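You operate a simulated robot arm through the tools that you are given. There is no shell and no other tool. Be economical: measure what you need, move in short steps, check, and stop when the job is done.

Carry out the task below with a simulated robot arm. There is one attempt and no reset: what you move stays moved.

TASK
Put the 5 mm tall silver block from the top of the check table on top of the thick silver block there and the 10 mm tall silver block on top of the red roller.
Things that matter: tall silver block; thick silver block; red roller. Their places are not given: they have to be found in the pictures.

It is judged by the outcome, as a careful person would: the job done as asked, and still so three seconds after it is handed in. It fails if anything else is knocked over, pushed out of place, dropped, spilled or broken.

THE ROBOT
A 6-joint arm with a two-finger parallel gripper, fixed in place. Base frame: the origin is at the foot of the arm, x ahead of it, y to its left, z up; the work surface is at about z = 90. Lengths are in cm, angles in degrees, forces in N, time in s.
With the tool pointing down near the work surface it reaches from about 24 to 64 cm from the base axis. Its first joint turns from -66.0 to 66.0 degrees. Payload 2.7 kg.
Tool frame: the origin (TCP) lies between the finger pads and is the grasp point; the fingertips stand 2.3 cm ahead of it; z points along the fingers, y is the line along which they close. The gripper opens to 9.4 cm. The fingers are 3.8 cm wide and 1 cm thick; the gripper's body (5.4 by 9.6 cm) begins 3.9 cm behind the TCP.
Orientation is that of the tool frame in the base frame, as a unit quaternion [w, x, y, z]. With the fingers straight down and closing along the base's y, the tool's x points along the base's -x, its y along +y and its z along -z.

THE INTERFACE
- The arm moves only by the tool send_rows. Its argument "plan" is text: rows parted by semicolons, each of 7 numbers parted by spaces: the shift along the tool's x, y, z in units of 400 mm (1.0 is 400 mm), then the turn, a rotation vector about the tool's x, y, z in units of 90 degrees (1.0 is 90 degrees), then the gripper command, from -1 (shut) to 1 (fully open), values between in proportion. In form: tx ty tz rx ry rz fingers; .... A call has 1 to 20 rows; each row is the pose to reach, as a shift and turn from the pose commanded when the call began, along the tool's axes at that moment. A call with a number of a shift or a turn outside -1 to 1 is refused whole. A row lasts 0.2 s, in which the tool goes at most 5 cm and 8.6 degrees; a call with a longer step from one row to the next is refused whole, and so is a gripper value outside its range. A pose out of reach is approached as far as the arm can. The call stops where the force on the tool passes 40 N (or 10 N more than at its start, if that is more) or the arm is blocked; 0.2 s more then pass. The fingers move at their own pace (about 4.5 cm/s each) and stop on an object; they squeeze with about 42 N. The grip force told is the motor's: it shows also when the fingers shut on nothing. Time passes only in rows, and 0.2 s behind the last, so rows that repeat a pose let the fingers close. It gives the time, the measured TCP pose, the force on the tool (base axes), the opening and the grip force at its end, in the units of the frame above (readings bear some noise), and new pictures: "pictures" is both (left out), scene, wrist or none.
- Cameras (640 x 400 px; columns grow to the right, rows downward): "scene" is fixed at [7.08, -42.42, 141.5]; the picture's right is [0.83, -0.56, 0.00], its down [-0.26, -0.39, -0.88] and it looks along [0.49, 0.73, -0.47] (base axes); focal length 319 px, centre (320, 200). "wrist" rides on the gripper at [-3.9, 0, -4.4] in the tool frame; the picture's right is [0.00, -1.00, 0.00], its down [0.97, 0.00, -0.24] and it looks along [0.24, 0.00, 0.97] (tool axes); focal length 218 px, centre (320, 200).
- pixel_to_xyz(camera, pixels): for up to 12 pixels [column, row] of the newest picture of that camera ("zoom" is the newest enlarged one), the place [x, y, z] in the base frame of the surface seen there, good to about 0.3 cm. No time passes.
- zoom(camera, box): a new picture of the part [left, top, right, bottom] of that camera's present view, enlarged. No time passes.
- close_job(): hands the job in; it is judged then, once.

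Work in short steps. Measure before you move; look again where a grasp or a placing could have gone wrong, and mend it. You have 60 turns and 100 pictures in all, the two below and enlarged ones among them. Open the gripper and draw the arm clear of the work before you hand the job in, unless the task says otherwise; then end with one line.

The tools are called after ">>>" as a command line: name --argument value ..., lists and objects as JSON in quotes. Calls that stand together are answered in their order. send_rows: Moves the arm, as the interface text tells. Its arguments: {"type":"object","properties":{"plan":{"type":"string"},"pictures":{"type":"string","enum":["both","scene","wrist","none"]}},"required":["plan"]} The other tools are called the same way: pixel_to_xyz (camera, pixels) gives the place of the surface under pixels of a picture; zoom (camera, box) takes an enlarged picture of a part of a camera's view; close_job () hands the job in.

At the start:

```text
time: 0.0
eef_pos: [42.35, -0.91, 122.91]
orientation: [0.0, -0.001, 1.0, 0.0]
contact_force: [0.3, -0.6, 0.2]
gripper_width: 9.39
grip_force: 0.1
```

scene: 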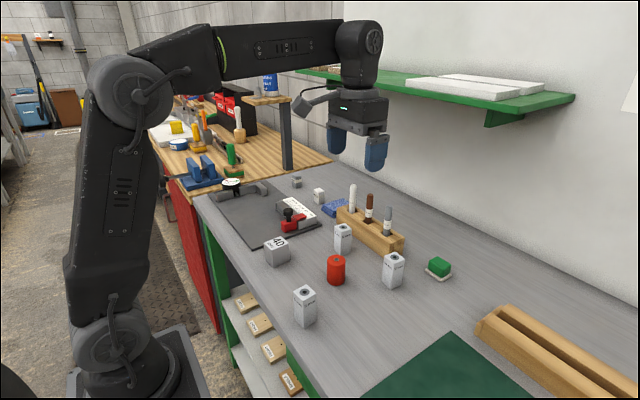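
wrist: 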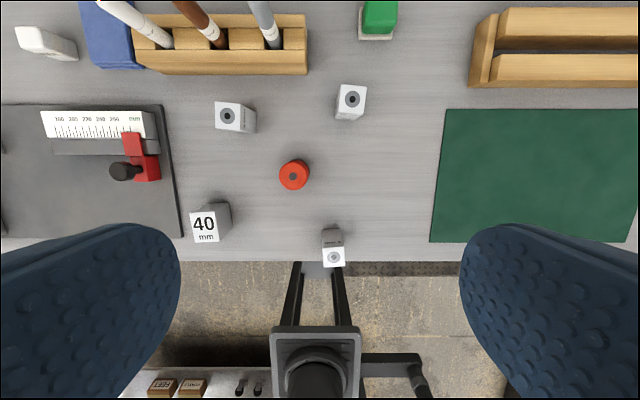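

I'll enlarge the views to read the labels on the silver blocks.

>>> zoom --camera "scene" --box '[250, 210, 430, 330]'

>>> zoom --camera "wrist" --box '[180, 70, 390, 280]'

>>> zoom --camera "scene" --box '[200, 160, 350, 260]'

```text
3.33 times, centred on (340, 270) of scene
```

zoom: 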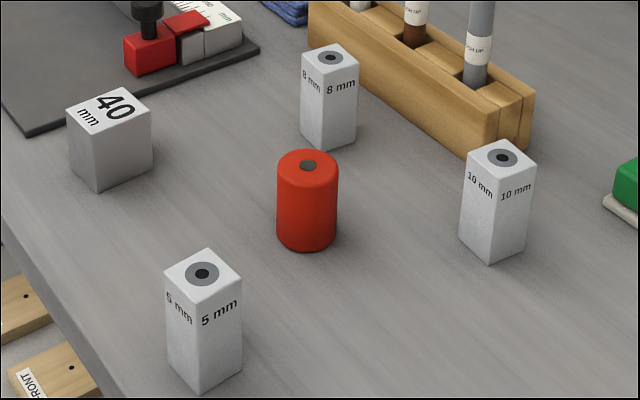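

```text
1.90 times, centred on (285, 175) of wrist
```

zoom: 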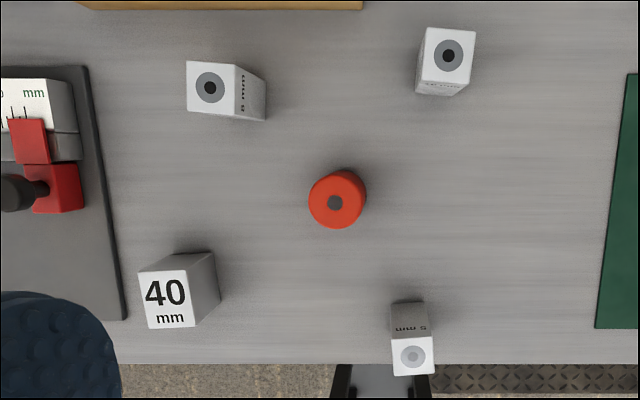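

```text
4.00 times, centred on (275, 210) of scene
```

zoom: 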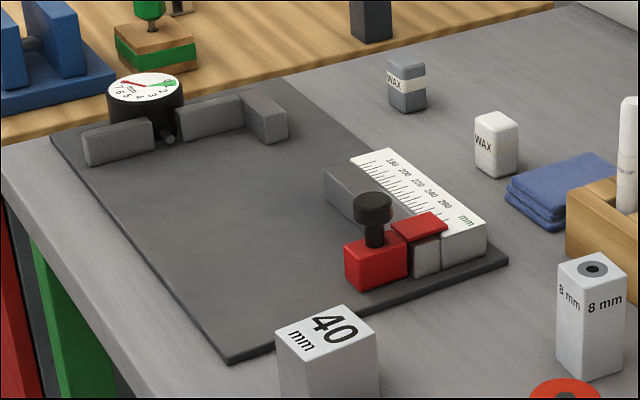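

The 5 mm block is at scene (305,305), the 10 mm at (393,270), the thick 40 mm block at (277,250), the roller at (336,270). Measuring tops and bases.

>>> pixel_to_xyz --camera "scene" --pixels '[[304.6, 292], [297, 312], [311, 312], [305, 335], [394, 257], [386, 270], [401, 270], [277, 242], [336, 260], [336, 280], [320, 300]]'

>>> pixel_to_xyz --camera "wrist" --pixels '[[334, 258], [352, 99], [205, 226], [294, 176], [228, 116], [280, 220], [340, 88], [365, 90], [362, 116], [339, 113], [324, 266], [344, 265]]'

>>> zoom --camera "wrist" --box '[300, 210, 364, 274]'

>>> zoom --camera "wrist" --box '[320, 70, 384, 134]'

>>> zoom --camera "wrist" --box '[180, 190, 244, 254]'

```text
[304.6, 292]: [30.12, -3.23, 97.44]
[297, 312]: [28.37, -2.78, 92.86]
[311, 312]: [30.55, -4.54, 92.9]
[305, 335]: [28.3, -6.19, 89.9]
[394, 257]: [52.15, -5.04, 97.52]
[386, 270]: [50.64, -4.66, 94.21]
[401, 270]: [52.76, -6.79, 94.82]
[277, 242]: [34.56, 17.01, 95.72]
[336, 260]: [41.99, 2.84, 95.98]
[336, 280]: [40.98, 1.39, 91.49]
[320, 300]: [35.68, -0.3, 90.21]
```

```text
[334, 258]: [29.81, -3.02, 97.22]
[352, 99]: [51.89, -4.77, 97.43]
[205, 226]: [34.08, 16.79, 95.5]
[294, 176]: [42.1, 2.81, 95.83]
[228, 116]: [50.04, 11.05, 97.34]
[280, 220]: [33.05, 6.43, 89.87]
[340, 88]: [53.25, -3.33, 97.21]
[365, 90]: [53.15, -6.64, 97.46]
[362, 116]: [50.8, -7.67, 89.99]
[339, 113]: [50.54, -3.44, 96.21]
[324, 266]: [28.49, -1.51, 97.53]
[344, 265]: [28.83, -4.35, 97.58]
```

```text
6.25 times, centred on (332, 242) of wrist
```

zoom: 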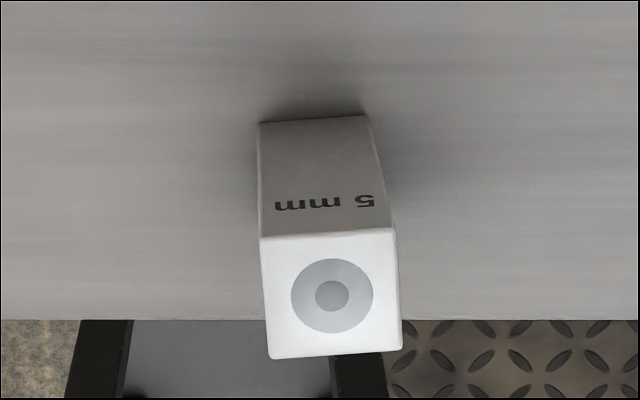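

```text
6.25 times, centred on (352, 102) of wrist
```

zoom: 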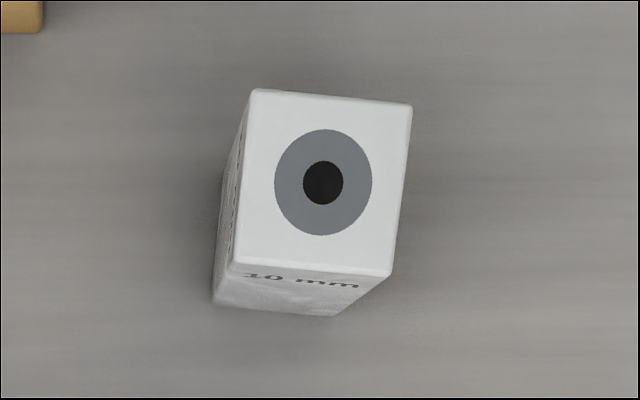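

```text
6.25 times, centred on (212, 222) of wrist
```

zoom: 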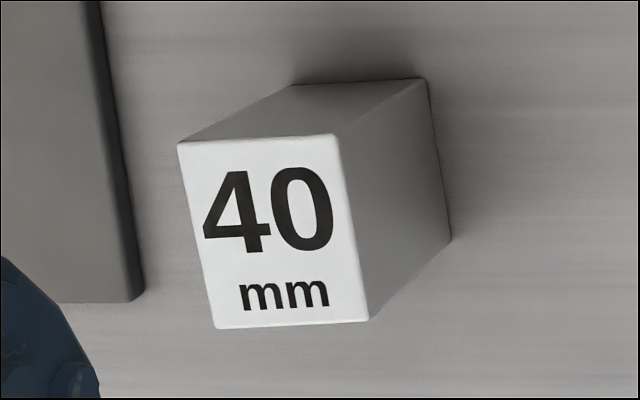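

Computed: 5 mm block centre (29.98,-3.0), yaw +3.7°, top z 97.45; 10 mm (51.98,-5.02), yaw -4.5°; thick block (34.06,16.92), yaw 3°, top 95.6; roller (42.1,2.85), top 95.95. Going to hover over the 5 mm block.

>>> send_rows --plan "0.0515 -0.0087 0.0746 0 0 -0.007 0.4; 0.103 -0.0174 0.1492 0 0 -0.014 0.4; 0.1545 -0.0261 0.2238 0 0 -0.021 0.4; 0.206 -0.0348 0.2984 0 0 -0.028 0.4; 0.2575 -0.0435 0.373 0 0 -0.035 0.4; 0.309 -0.0523 0.4475 0 0 -0.041 0.4; 0.309 -0.0523 0.4475 0 0 -0.041 0.4"

```text
time: 1.6
eef_pos: [29.84, -3.03, 105.03]
orientation: [0.0, -0.032, 0.999, 0.0]
contact_force: [0.3, 1.1, -0.6]
gripper_width: 6.58
grip_force: 0.2
```

scene: 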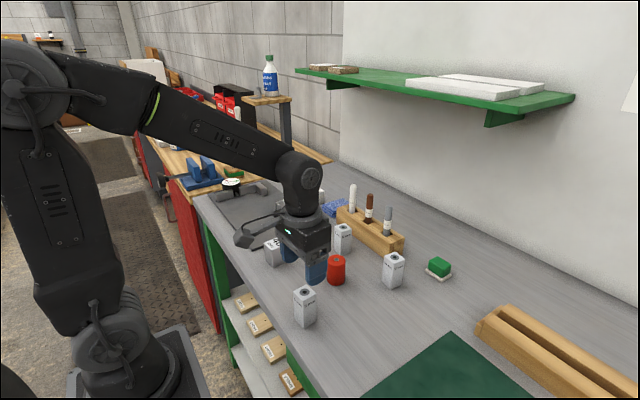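
wrist: 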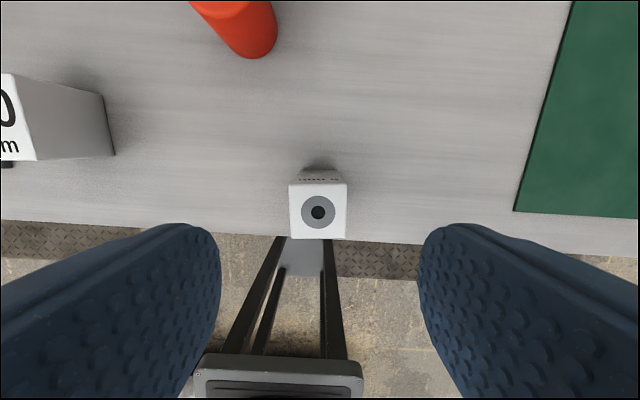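

The block top is centred between the fingers at wrist (318,212). I descend to z≈95 and close.

>>> send_rows --plan "-0.004 0.002 0.08 0 0 0 0.4; -0.004 0.002 0.16 0 0 0 0.4; -0.004 0.002 0.21 0 0 0 0.4; -0.004 0.002 0.25 0 0 0 0.4; -0.004 0.002 0.25 0 0 0 0.4; -0.004 0.002 0.25 0 0 0 -1; -0.004 0.002 0.25 0 0 0 -1; -0.004 0.002 0.25 0 0 0 -1; -0.004 0.002 0.25 0 0 0 -1"

```text
time: 3.6
eef_pos: [30.0, -2.81, 95.0]
orientation: [-0.001, -0.032, 0.999, 0.0]
contact_force: [-0.4, -0.4, 0.1]
gripper_width: 3.28
grip_force: 41.2
```

scene: 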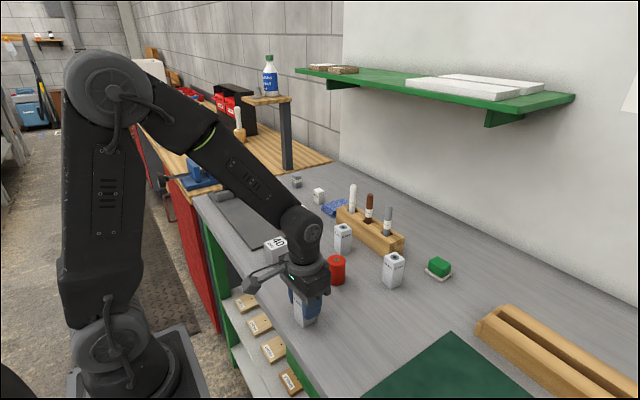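
wrist: 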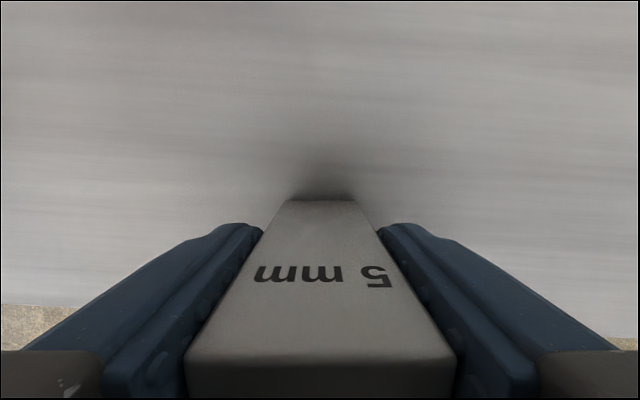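

Gripped (3.28 cm). Lift 12 cm and carry to above the thick block.

>>> send_rows --plan "0 0 -0.05 0 0 0 -1; 0 0 -0.14 0 0 0 -1; 0 0 -0.23 0 0 0 -1; 0 0 -0.3 0 0 0 -1; -0.0266 0.0972 -0.3 0 0 0 -1; -0.0531 0.1944 -0.3 0 0 0 -1; -0.0797 0.2916 -0.3 0 0 0 -1; -0.1062 0.3888 -0.3 0 0 0 -1; -0.1328 0.486 -0.3 0 0 0 -1; -0.1328 0.486 -0.3 0 0 0 -1; -0.1328 0.486 -0.3 0 0 0 -1"

```text
time: 6.0
eef_pos: [34.39, 16.76, 107.18]
orientation: [0.0, -0.032, 0.999, 0.0]
contact_force: [-1.2, 0.0, -2.6]
gripper_width: 3.28
grip_force: 42.1
```

scene: 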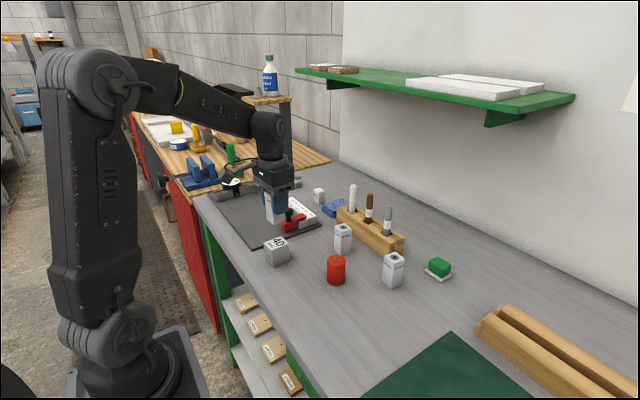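
wrist: 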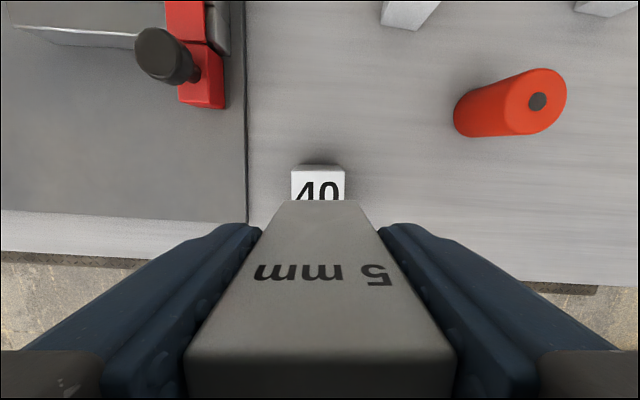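

The thick block's far edge is at wrist row 168, cols 291–344 (centre 318): aligned within 0.2 cm. I trim and descend 6 cm, then look.

>>> send_rows --plan "0.002 0.003 0.05 0 0 0 -1; 0.002 0.003 0.1 0 0 0 -1; 0.002 0.003 0.13 0 0 0 -1; 0.002 0.003 0.148 0 0 0 -1; 0.002 0.003 0.148 0 0 0 -1; 0.002 0.003 0.148 0 0 0 -1"

>>> zoom --camera "scene" --box '[230, 190, 326, 280]'

```text
time: 7.4
eef_pos: [34.13, 16.92, 101.21]
orientation: [0.0, -0.032, 0.999, 0.0]
contact_force: [-1.1, 0.6, -2.8]
gripper_width: 3.29
grip_force: 42.0
```

scene: 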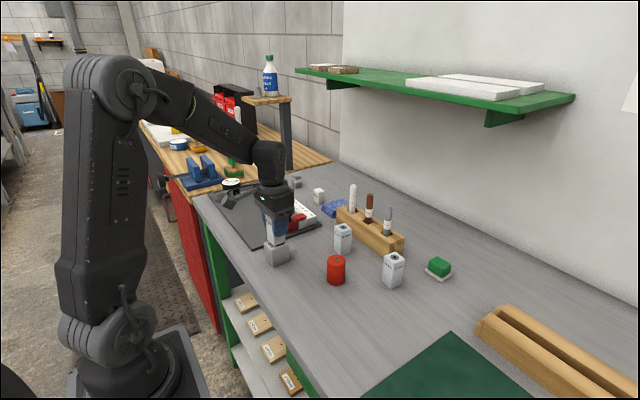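
wrist: 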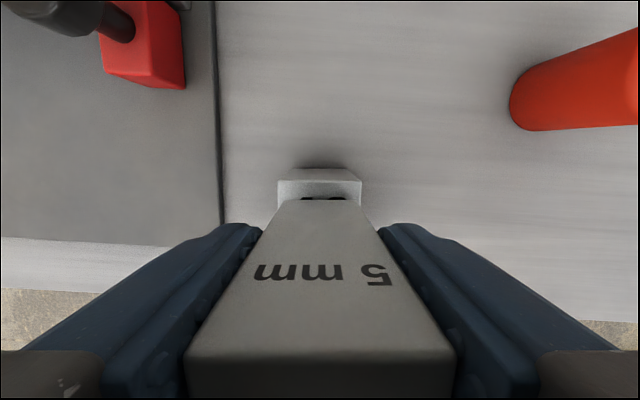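

```text
4.44 times, centred on (278, 235) of scene
```

zoom: 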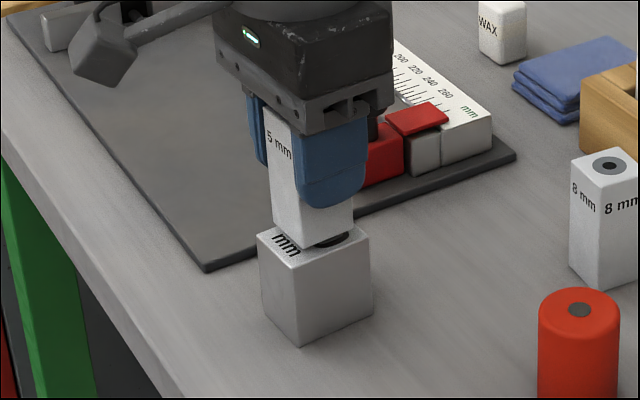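

About 0.5 cm gap, aligned. Creep down until contact.

>>> send_rows --plan "0 0 0.003 0 0 0 -1; 0 0 0.006 0 0 0 -1; 0 0 0.008 0 0 0 -1; 0 0 0.010 0 0 0 -1; 0 0 0.010 0 0 0 -1"

>>> zoom --camera "scene" --box '[250, 220, 306, 270]'

```text
time: 8.6
eef_pos: [34.1, 16.91, 100.65]
orientation: [0.0, -0.032, 0.999, 0.001]
contact_force: [1.0, -0.2, -1.7]
gripper_width: 3.28
grip_force: 42.1
```

scene: 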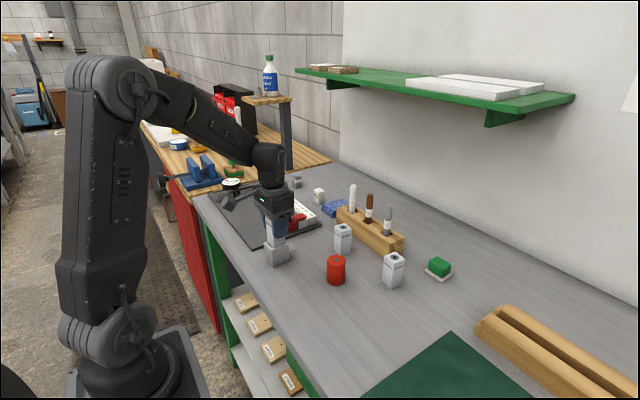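
wrist: 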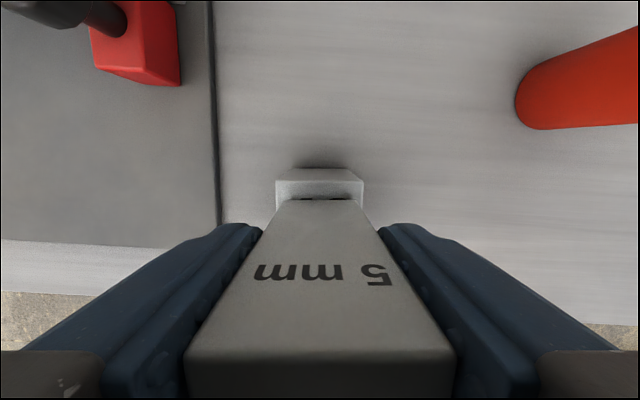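

```text
8.00 times, centred on (278, 245) of scene
```

zoom: 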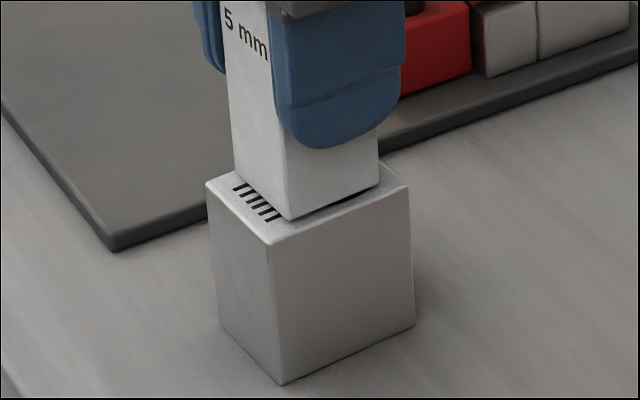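

Nearly touching (tiny gap). Creep on in 0.4–0.6 mm steps.

>>> send_rows --plan "0 0 0.0015 0 0 0 -1; 0 0 0.003 0 0 0 -1; 0 0 0.003 0 0 0 -1" --pictures "none"

>>> zoom --camera "scene" --box '[250, 220, 306, 270]'

```text
time: 9.4
eef_pos: [34.09, 16.94, 100.69]
orientation: [0.0, -0.032, 0.999, 0.0]
contact_force: [0.4, 0.4, -2.9]
gripper_width: 3.25
grip_force: 41.9
```

```text
8.00 times, centred on (278, 245) of scene
```

zoom: 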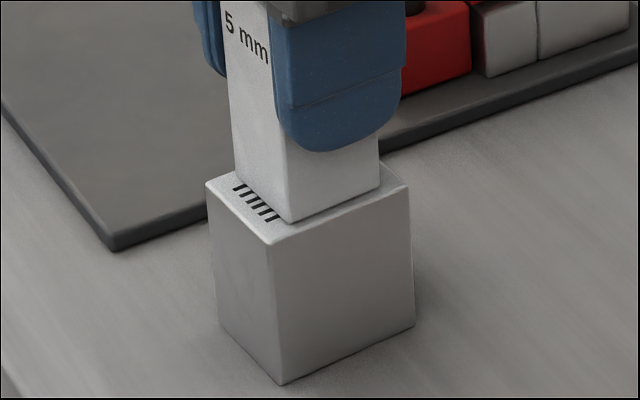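

Gap almost gone; force still shows only the load. A few more small steps until the force rises.

>>> send_rows --plan "0 0 0.0012 0 0 0 -1; 0 0 0.0025 0 0 0 -1; 0 0 0.0025 0 0 0 -1" --pictures "none"

>>> zoom --camera "scene" --box '[250, 220, 306, 270]'

```text
time: 10.2
eef_pos: [34.15, 17.04, 100.62]
orientation: [0.0, -0.032, 0.999, 0.0]
contact_force: [0.2, 0.3, 6.0]
gripper_width: 3.29
grip_force: 41.6
```

```text
8.00 times, centred on (278, 245) of scene
```

zoom: 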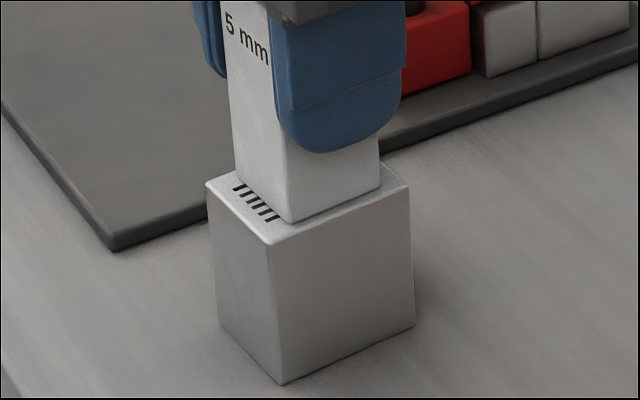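

Contact made (+6 N). Open and rise straight up.

>>> send_rows --plan "0 0 0 0 0 0 -0.2; 0 0 0 0 0 0 0.1; 0 0 0 0 0 0 0.4; 0 0 0 0 0 0 0.4; 0 0 -0.05 0 0 0 0.4; 0 0 -0.13 0 0 0 0.4; 0 0 -0.23 0 0 0 0.4; 0 0 -0.3 0 0 0 0.4; 0 0 -0.3 0 0 0 0.4"

>>> zoom --camera "scene" --box '[230, 190, 326, 280]'

```text
time: 12.2
eef_pos: [34.1, 17.06, 112.46]
orientation: [0.0, -0.032, 0.999, 0.0]
contact_force: [-0.5, 0.1, 0.1]
gripper_width: 6.58
grip_force: 0.0
```

scene: 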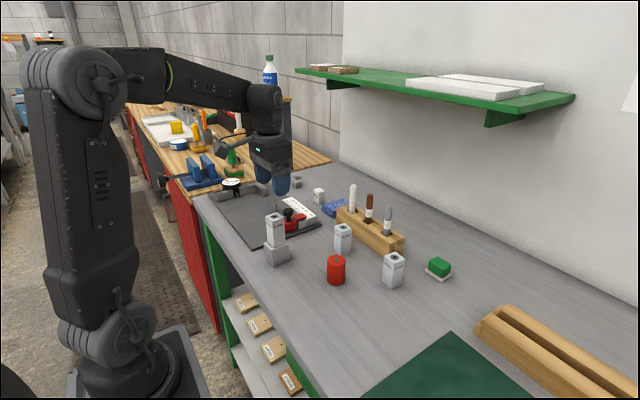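
wrist: 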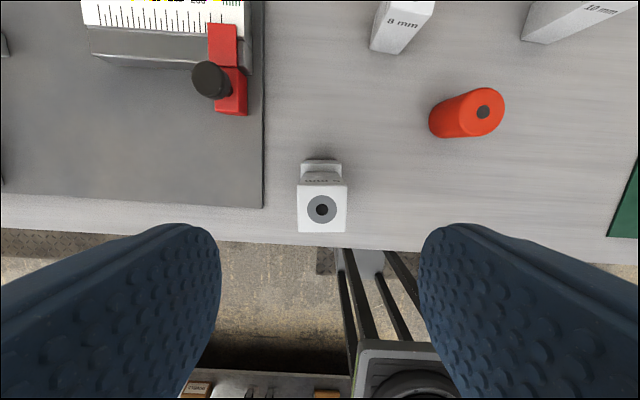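

```text
4.44 times, centred on (278, 235) of scene
```

zoom: 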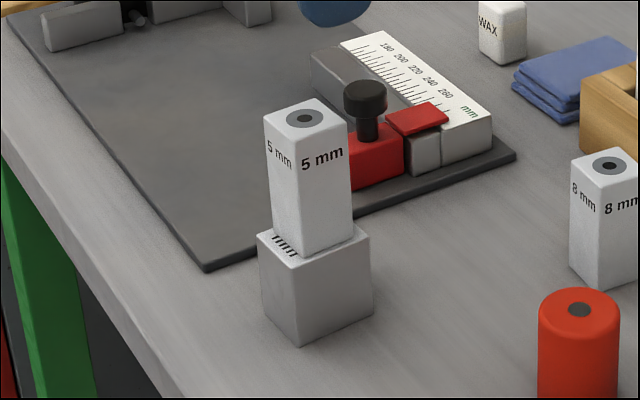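

The 5 mm stack stands firmly. Move to hover over the 10 mm block at (52,-5), turned to yaw -4.5°.

>>> send_rows --plan "-0.0587 -0.0824 0 0 0 0.013 0.4; -0.1173 -0.1648 0 0 0 0.026 0.4; -0.176 -0.2473 0.02 0 0 0.039 0.4; -0.2347 -0.3297 0.05 0 0 0.052 0.4; -0.2934 -0.4121 0.08 0 0 0.065 0.4; -0.352 -0.4946 0.11 0 0 0.078 0.4; -0.4107 -0.577 0.14 0 0 0.091 0.4; -0.4107 -0.577 0.14 0 0 0.091 0.4; -0.4107 -0.577 0.14 0 0 0.091 0.4"

```text
time: 14.2
eef_pos: [52.09, -5.21, 106.83]
orientation: [0.0, 0.038, 0.999, 0.0]
contact_force: [0.3, -0.2, -0.2]
gripper_width: 6.57
grip_force: 0.2
```

scene: 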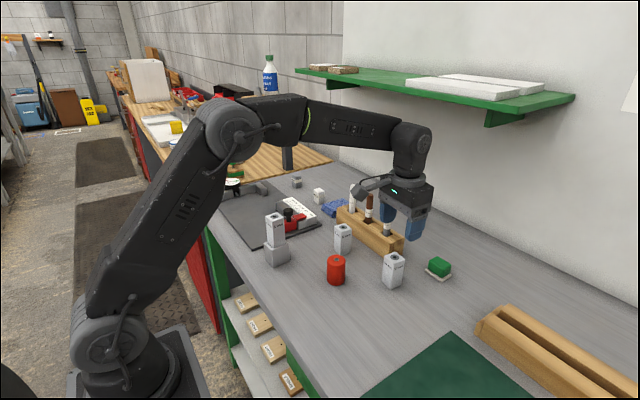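
wrist: 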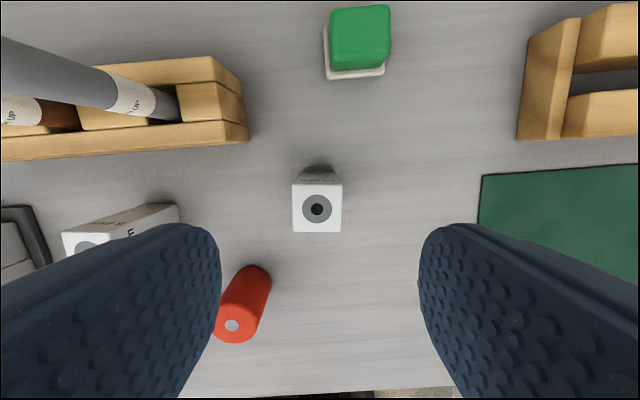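

Block at wrist (317,209), well centred. The bracket jutting from the gripper at scene (365,190) may come near the pens; I measure both before descending.

>>> pixel_to_xyz --camera "scene" --pixels '[[358, 191], [365, 193], [378, 181], [353, 200], [369, 198], [387, 212], [388, 208], [400, 195], [352, 187]]'

>>> zoom --camera "scene" --box '[330, 160, 450, 260]'

```text
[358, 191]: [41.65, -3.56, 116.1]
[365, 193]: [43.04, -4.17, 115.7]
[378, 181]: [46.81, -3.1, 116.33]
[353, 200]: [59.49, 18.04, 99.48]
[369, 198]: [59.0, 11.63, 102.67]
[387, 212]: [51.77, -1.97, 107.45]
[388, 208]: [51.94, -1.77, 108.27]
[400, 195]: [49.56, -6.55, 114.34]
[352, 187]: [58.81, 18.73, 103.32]
```

```text
4.00 times, centred on (390, 210) of scene
```

zoom: 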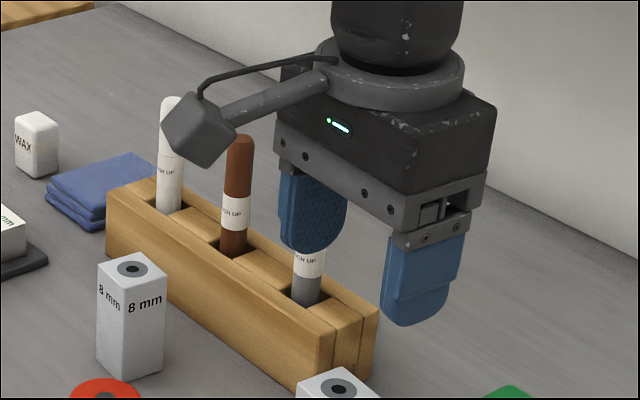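

Bracket sits at z≈116 over clear space; pens are beyond x≈58, y>4. Descend and grip.

>>> send_rows --plan "0.003 0.005 0.08 0 0 0 0.4; 0.003 0.005 0.16 0 0 0 0.4; 0.003 0.005 0.23 0 0 0 0.4; 0.003 0.005 0.27 0 0 0 0.4; 0.003 0.005 0.296 0 0 0 0.4; 0.003 0.005 0.296 0 0 0 0.4; 0.003 0.005 0.296 0 0 0 -1; 0.003 0.005 0.296 0 0 0 -1; 0.003 0.005 0.296 0 0 0 -1; 0.003 0.005 0.296 0 0 0 -1"

```text
time: 16.4
eef_pos: [51.98, -4.73, 94.93]
orientation: [0.0, 0.039, 0.999, 0.0]
contact_force: [0.4, -0.5, 0.6]
gripper_width: 3.25
grip_force: 42.2
```

scene: 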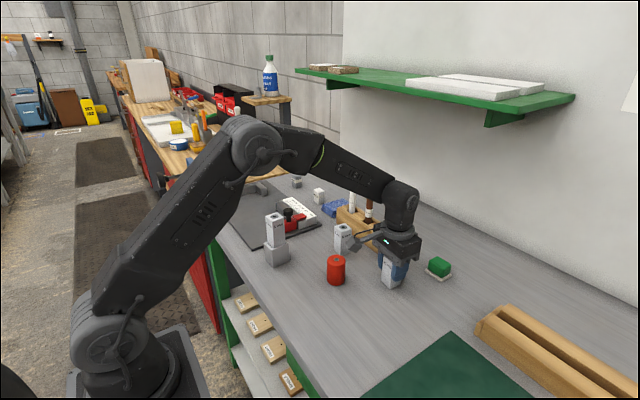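
wrist: 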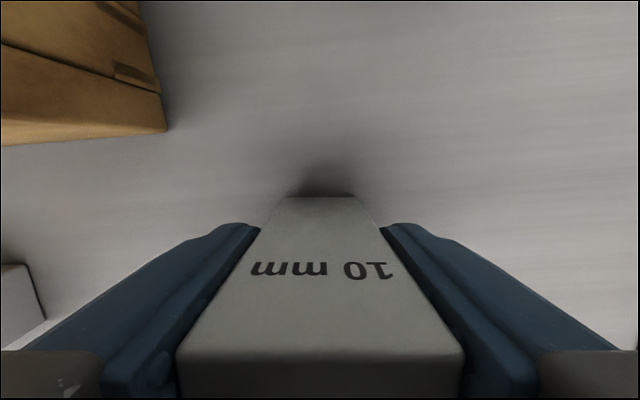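

Gripped. Lift 12 cm and carry over the roller.

>>> send_rows --plan "0 0 -0.05 0 0 0 -1; 0 0 -0.14 0 0 0 -1; 0 0 -0.23 0 0 0 -1; 0 0 -0.3 0 0 0 -1; 0.065 0.043 -0.3 0 0 0 -1; 0.13 0.086 -0.3 0 0 0 -1; 0.195 0.129 -0.3 0 0 0 -1; 0.2605 0.1727 -0.3 0 0 0 -1; 0.2605 0.1727 -0.3 0 0 0 -1; 0.2605 0.1727 -0.3 0 0 0 -1"

>>> zoom --camera "wrist" --box '[260, 120, 380, 240]'

```text
time: 18.6
eef_pos: [41.97, 2.86, 107.0]
orientation: [0.0, 0.039, 0.999, -0.001]
contact_force: [-0.2, -0.3, -2.7]
gripper_width: 3.27
grip_force: 42.3
```

scene: 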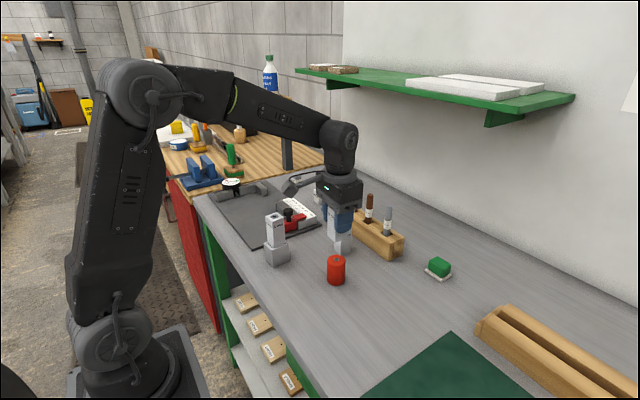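
wrist: 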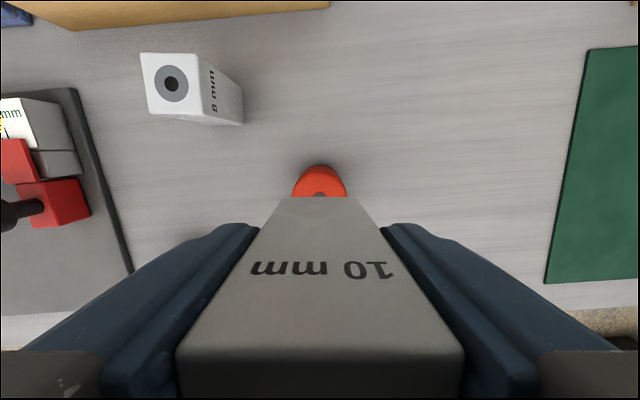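

```text
3.33 times, centred on (320, 180) of wrist
```

zoom: 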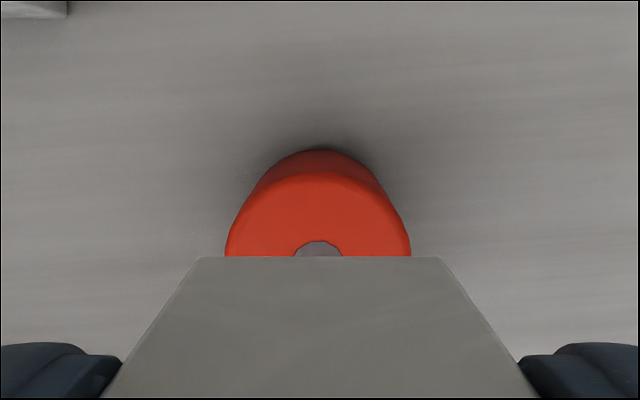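

The hole's centre lies at about wrist (319.5,198); a 0.17 cm forward trim is needed. Descend 5.6 cm and look.

>>> send_rows --plan "-0.004 0.001 0.05 0 0 0 -1; -0.004 0.001 0.1 0 0 0 -1; -0.004 0.001 0.125 0 0 0 -1; -0.004 0.001 0.14 0 0 0 -1; -0.004 0.001 0.14 0 0 0 -1; -0.004 0.001 0.14 0 0 0 -1"

>>> zoom --camera "scene" --box '[308, 240, 364, 290]'

```text
time: 20.0
eef_pos: [42.22, 2.97, 101.52]
orientation: [0.001, 0.04, 0.999, 0.0]
contact_force: [0.9, 0.4, -2.4]
gripper_width: 3.29
grip_force: 42.0
```

scene: 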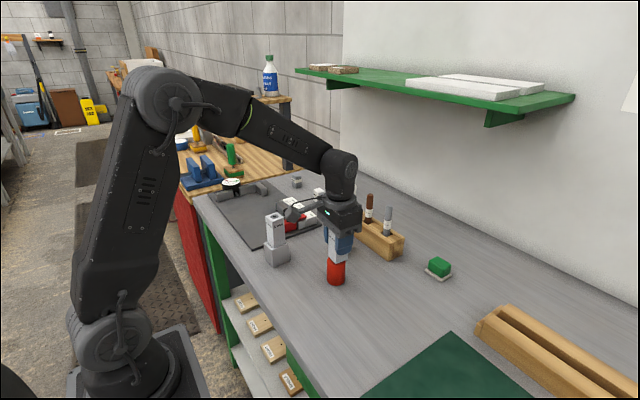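
wrist: 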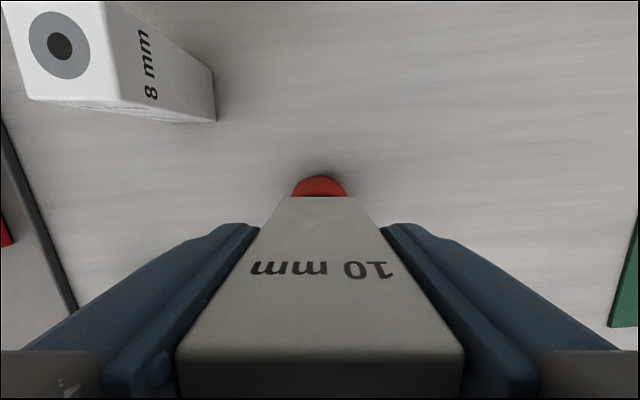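

```text
8.00 times, centred on (336, 265) of scene
```

zoom: 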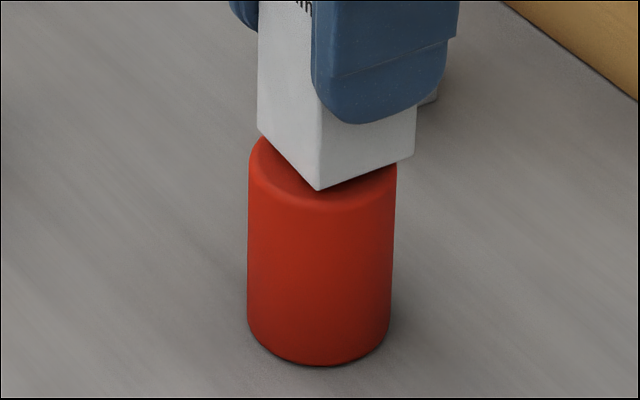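

Scene enlargement shows the block's centre (col ~336) to the right of the roller's (col ~323), about 0.3 cm too far in +x; my trim was the wrong way. Shift back 0.3 cm and check.

>>> send_rows --plan "0.004 0 0 0 0 0 -1; 0.0078 0 0 0 0 0 -1; 0.0078 0 0 0 0 0 -1; 0.0078 0 0 0 0 0 -1" --pictures "wrist"

>>> zoom --camera "scene" --box '[308, 240, 364, 290]'

>>> zoom --camera "wrist" --box '[270, 150, 370, 210]'

```text
time: 21.0
eef_pos: [41.96, 3.03, 101.4]
orientation: [0.0, 0.039, 0.999, 0.0]
contact_force: [0.4, 0.2, -2.6]
gripper_width: 3.27
grip_force: 41.9
```

wrist: 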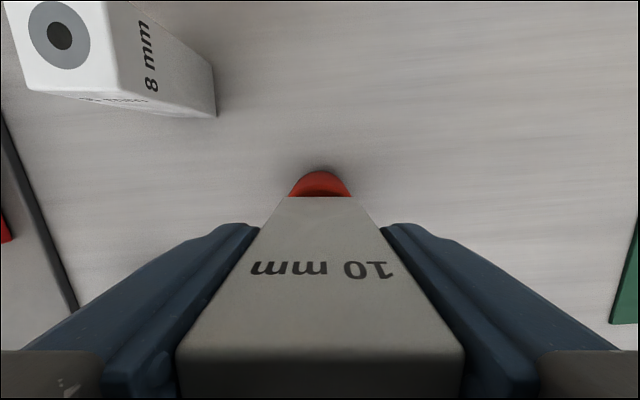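

```text
8.00 times, centred on (336, 265) of scene
```

zoom: 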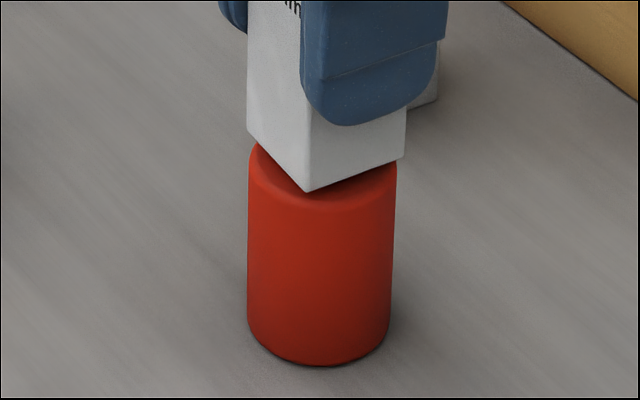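

```text
6.40 times, centred on (320, 180) of wrist
```

zoom: 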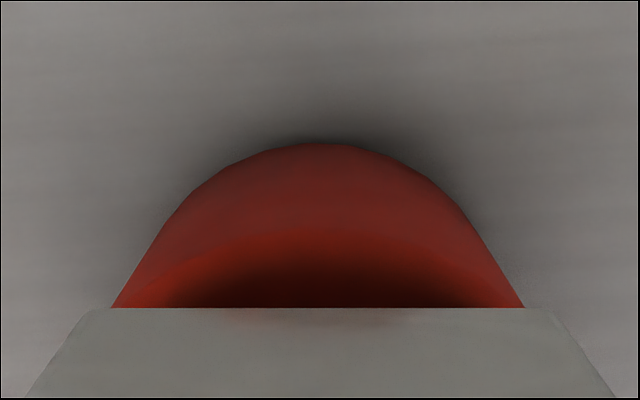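

Now aligned (block 247–405, roller 248–397). Creep down.

>>> send_rows --plan "0.001 0 0.003 0 0 0 -1; 0.001 0 0.006 0 0 0 -1; 0.001 0 0.008 0 0 0 -1; 0.001 0 0.008 0 0 0 -1" --pictures "none"

>>> zoom --camera "scene" --box '[308, 240, 364, 290]'

```text
time: 22.0
eef_pos: [41.86, 2.94, 101.16]
orientation: [0.0, 0.039, 0.999, 0.0]
contact_force: [-0.3, 0.3, -2.4]
gripper_width: 3.29
grip_force: 42.1
```

```text
8.00 times, centred on (336, 265) of scene
```

zoom: 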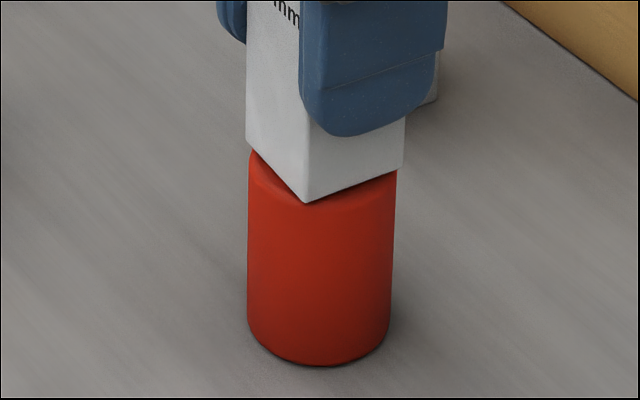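

Bottom centre (325,154) sits over the roller hole (323,156) — aligned. Continue creeping to contact.

>>> send_rows --plan "0 0 0.0015 0 0 0 -1; 0 0 0.003 0 0 0 -1; 0 0 0.003 0 0 0 -1" --pictures "none"

```text
time: 22.8
eef_pos: [41.88, 2.95, 100.93]
orientation: [0.0, 0.04, 0.999, 0.0]
contact_force: [-0.1, 0.4, -0.6]
gripper_width: 3.31
grip_force: 41.8
```

>>> send_rows --plan "0 0 0.001 0 0 0 -1; 0 0 0.001 0 0 0 -1" --pictures "none"

>>> zoom --camera "scene" --box '[308, 240, 364, 290]'

```text
time: 23.4
eef_pos: [41.91, 2.95, 100.81]
orientation: [0.0, 0.039, 0.999, 0.001]
contact_force: [-2.0, 0.4, 2.0]
gripper_width: 3.26
grip_force: 42.4
```

```text
8.00 times, centred on (336, 265) of scene
```

zoom: 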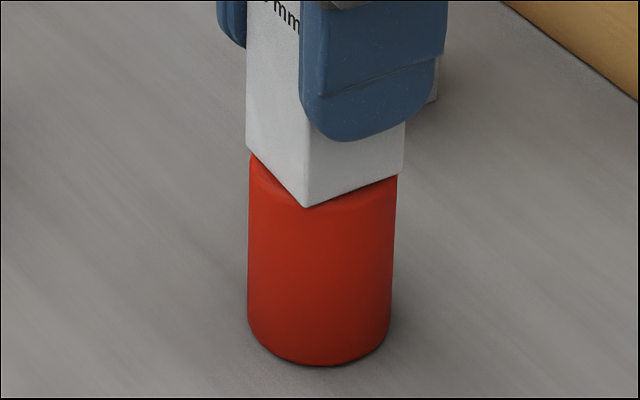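

Contact (+4.5 N change), seated and centred. Open and rise straight up.

>>> send_rows --plan "0 0 0 0 0 0 -0.2; 0 0 0 0 0 0 0.1; 0 0 0 0 0 0 0.4; 0 0 0 0 0 0 0.4; 0 0 -0.05 0 0 0 0.4; 0 0 -0.13 0 0 0 0.4; 0 0 -0.23 0 0 0 0.4; 0 0 -0.33 0 0 0 0.4; 0 0 -0.43 0 0 0 0.4; 0 0 -0.43 0 0 0 0.4; 0 0 -0.43 0 0 0 0.4"

>>> zoom --camera "scene" --box '[250, 200, 410, 300]'

```text
time: 25.8
eef_pos: [41.86, 2.82, 118.05]
orientation: [0.0, 0.039, 0.999, 0.0]
contact_force: [0.4, 0.7, 0.9]
gripper_width: 6.56
grip_force: 0.1
```

scene: 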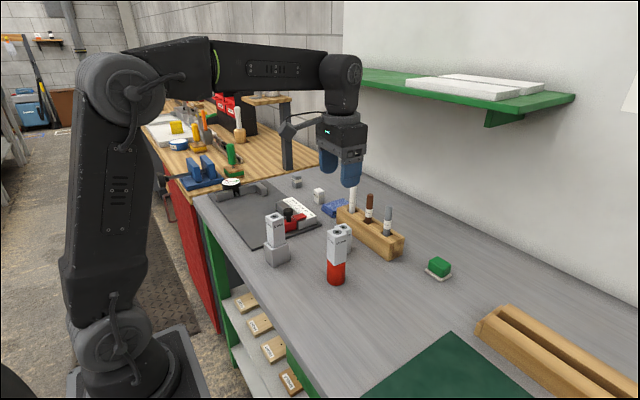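
wrist: 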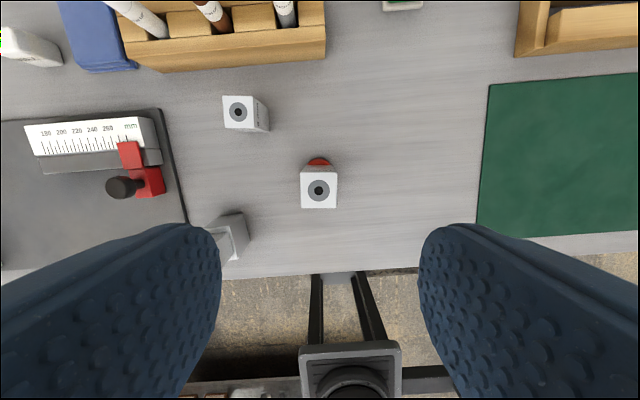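

```text
4.00 times, centred on (330, 250) of scene
```

zoom: 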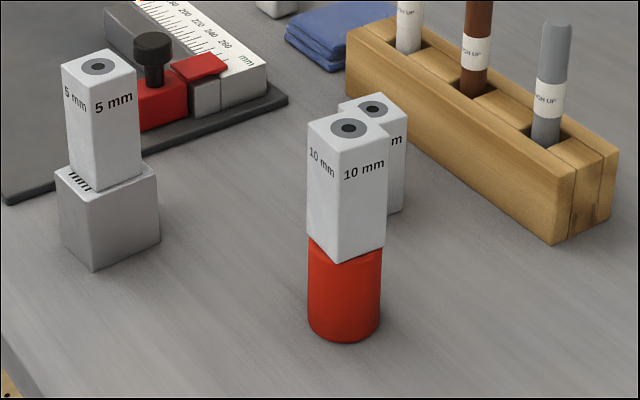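

Both stacks stand upright, nothing else has moved, and the gripper is open and clear. Handing in.

>>> close_job

```text
The job is handed in.
```

The 5 mm silver block now stands on the thick silver block (marked 40 mm) and the 10 mm silver block stands on the red roller; both were upright and nothing else had moved when I handed the job in.
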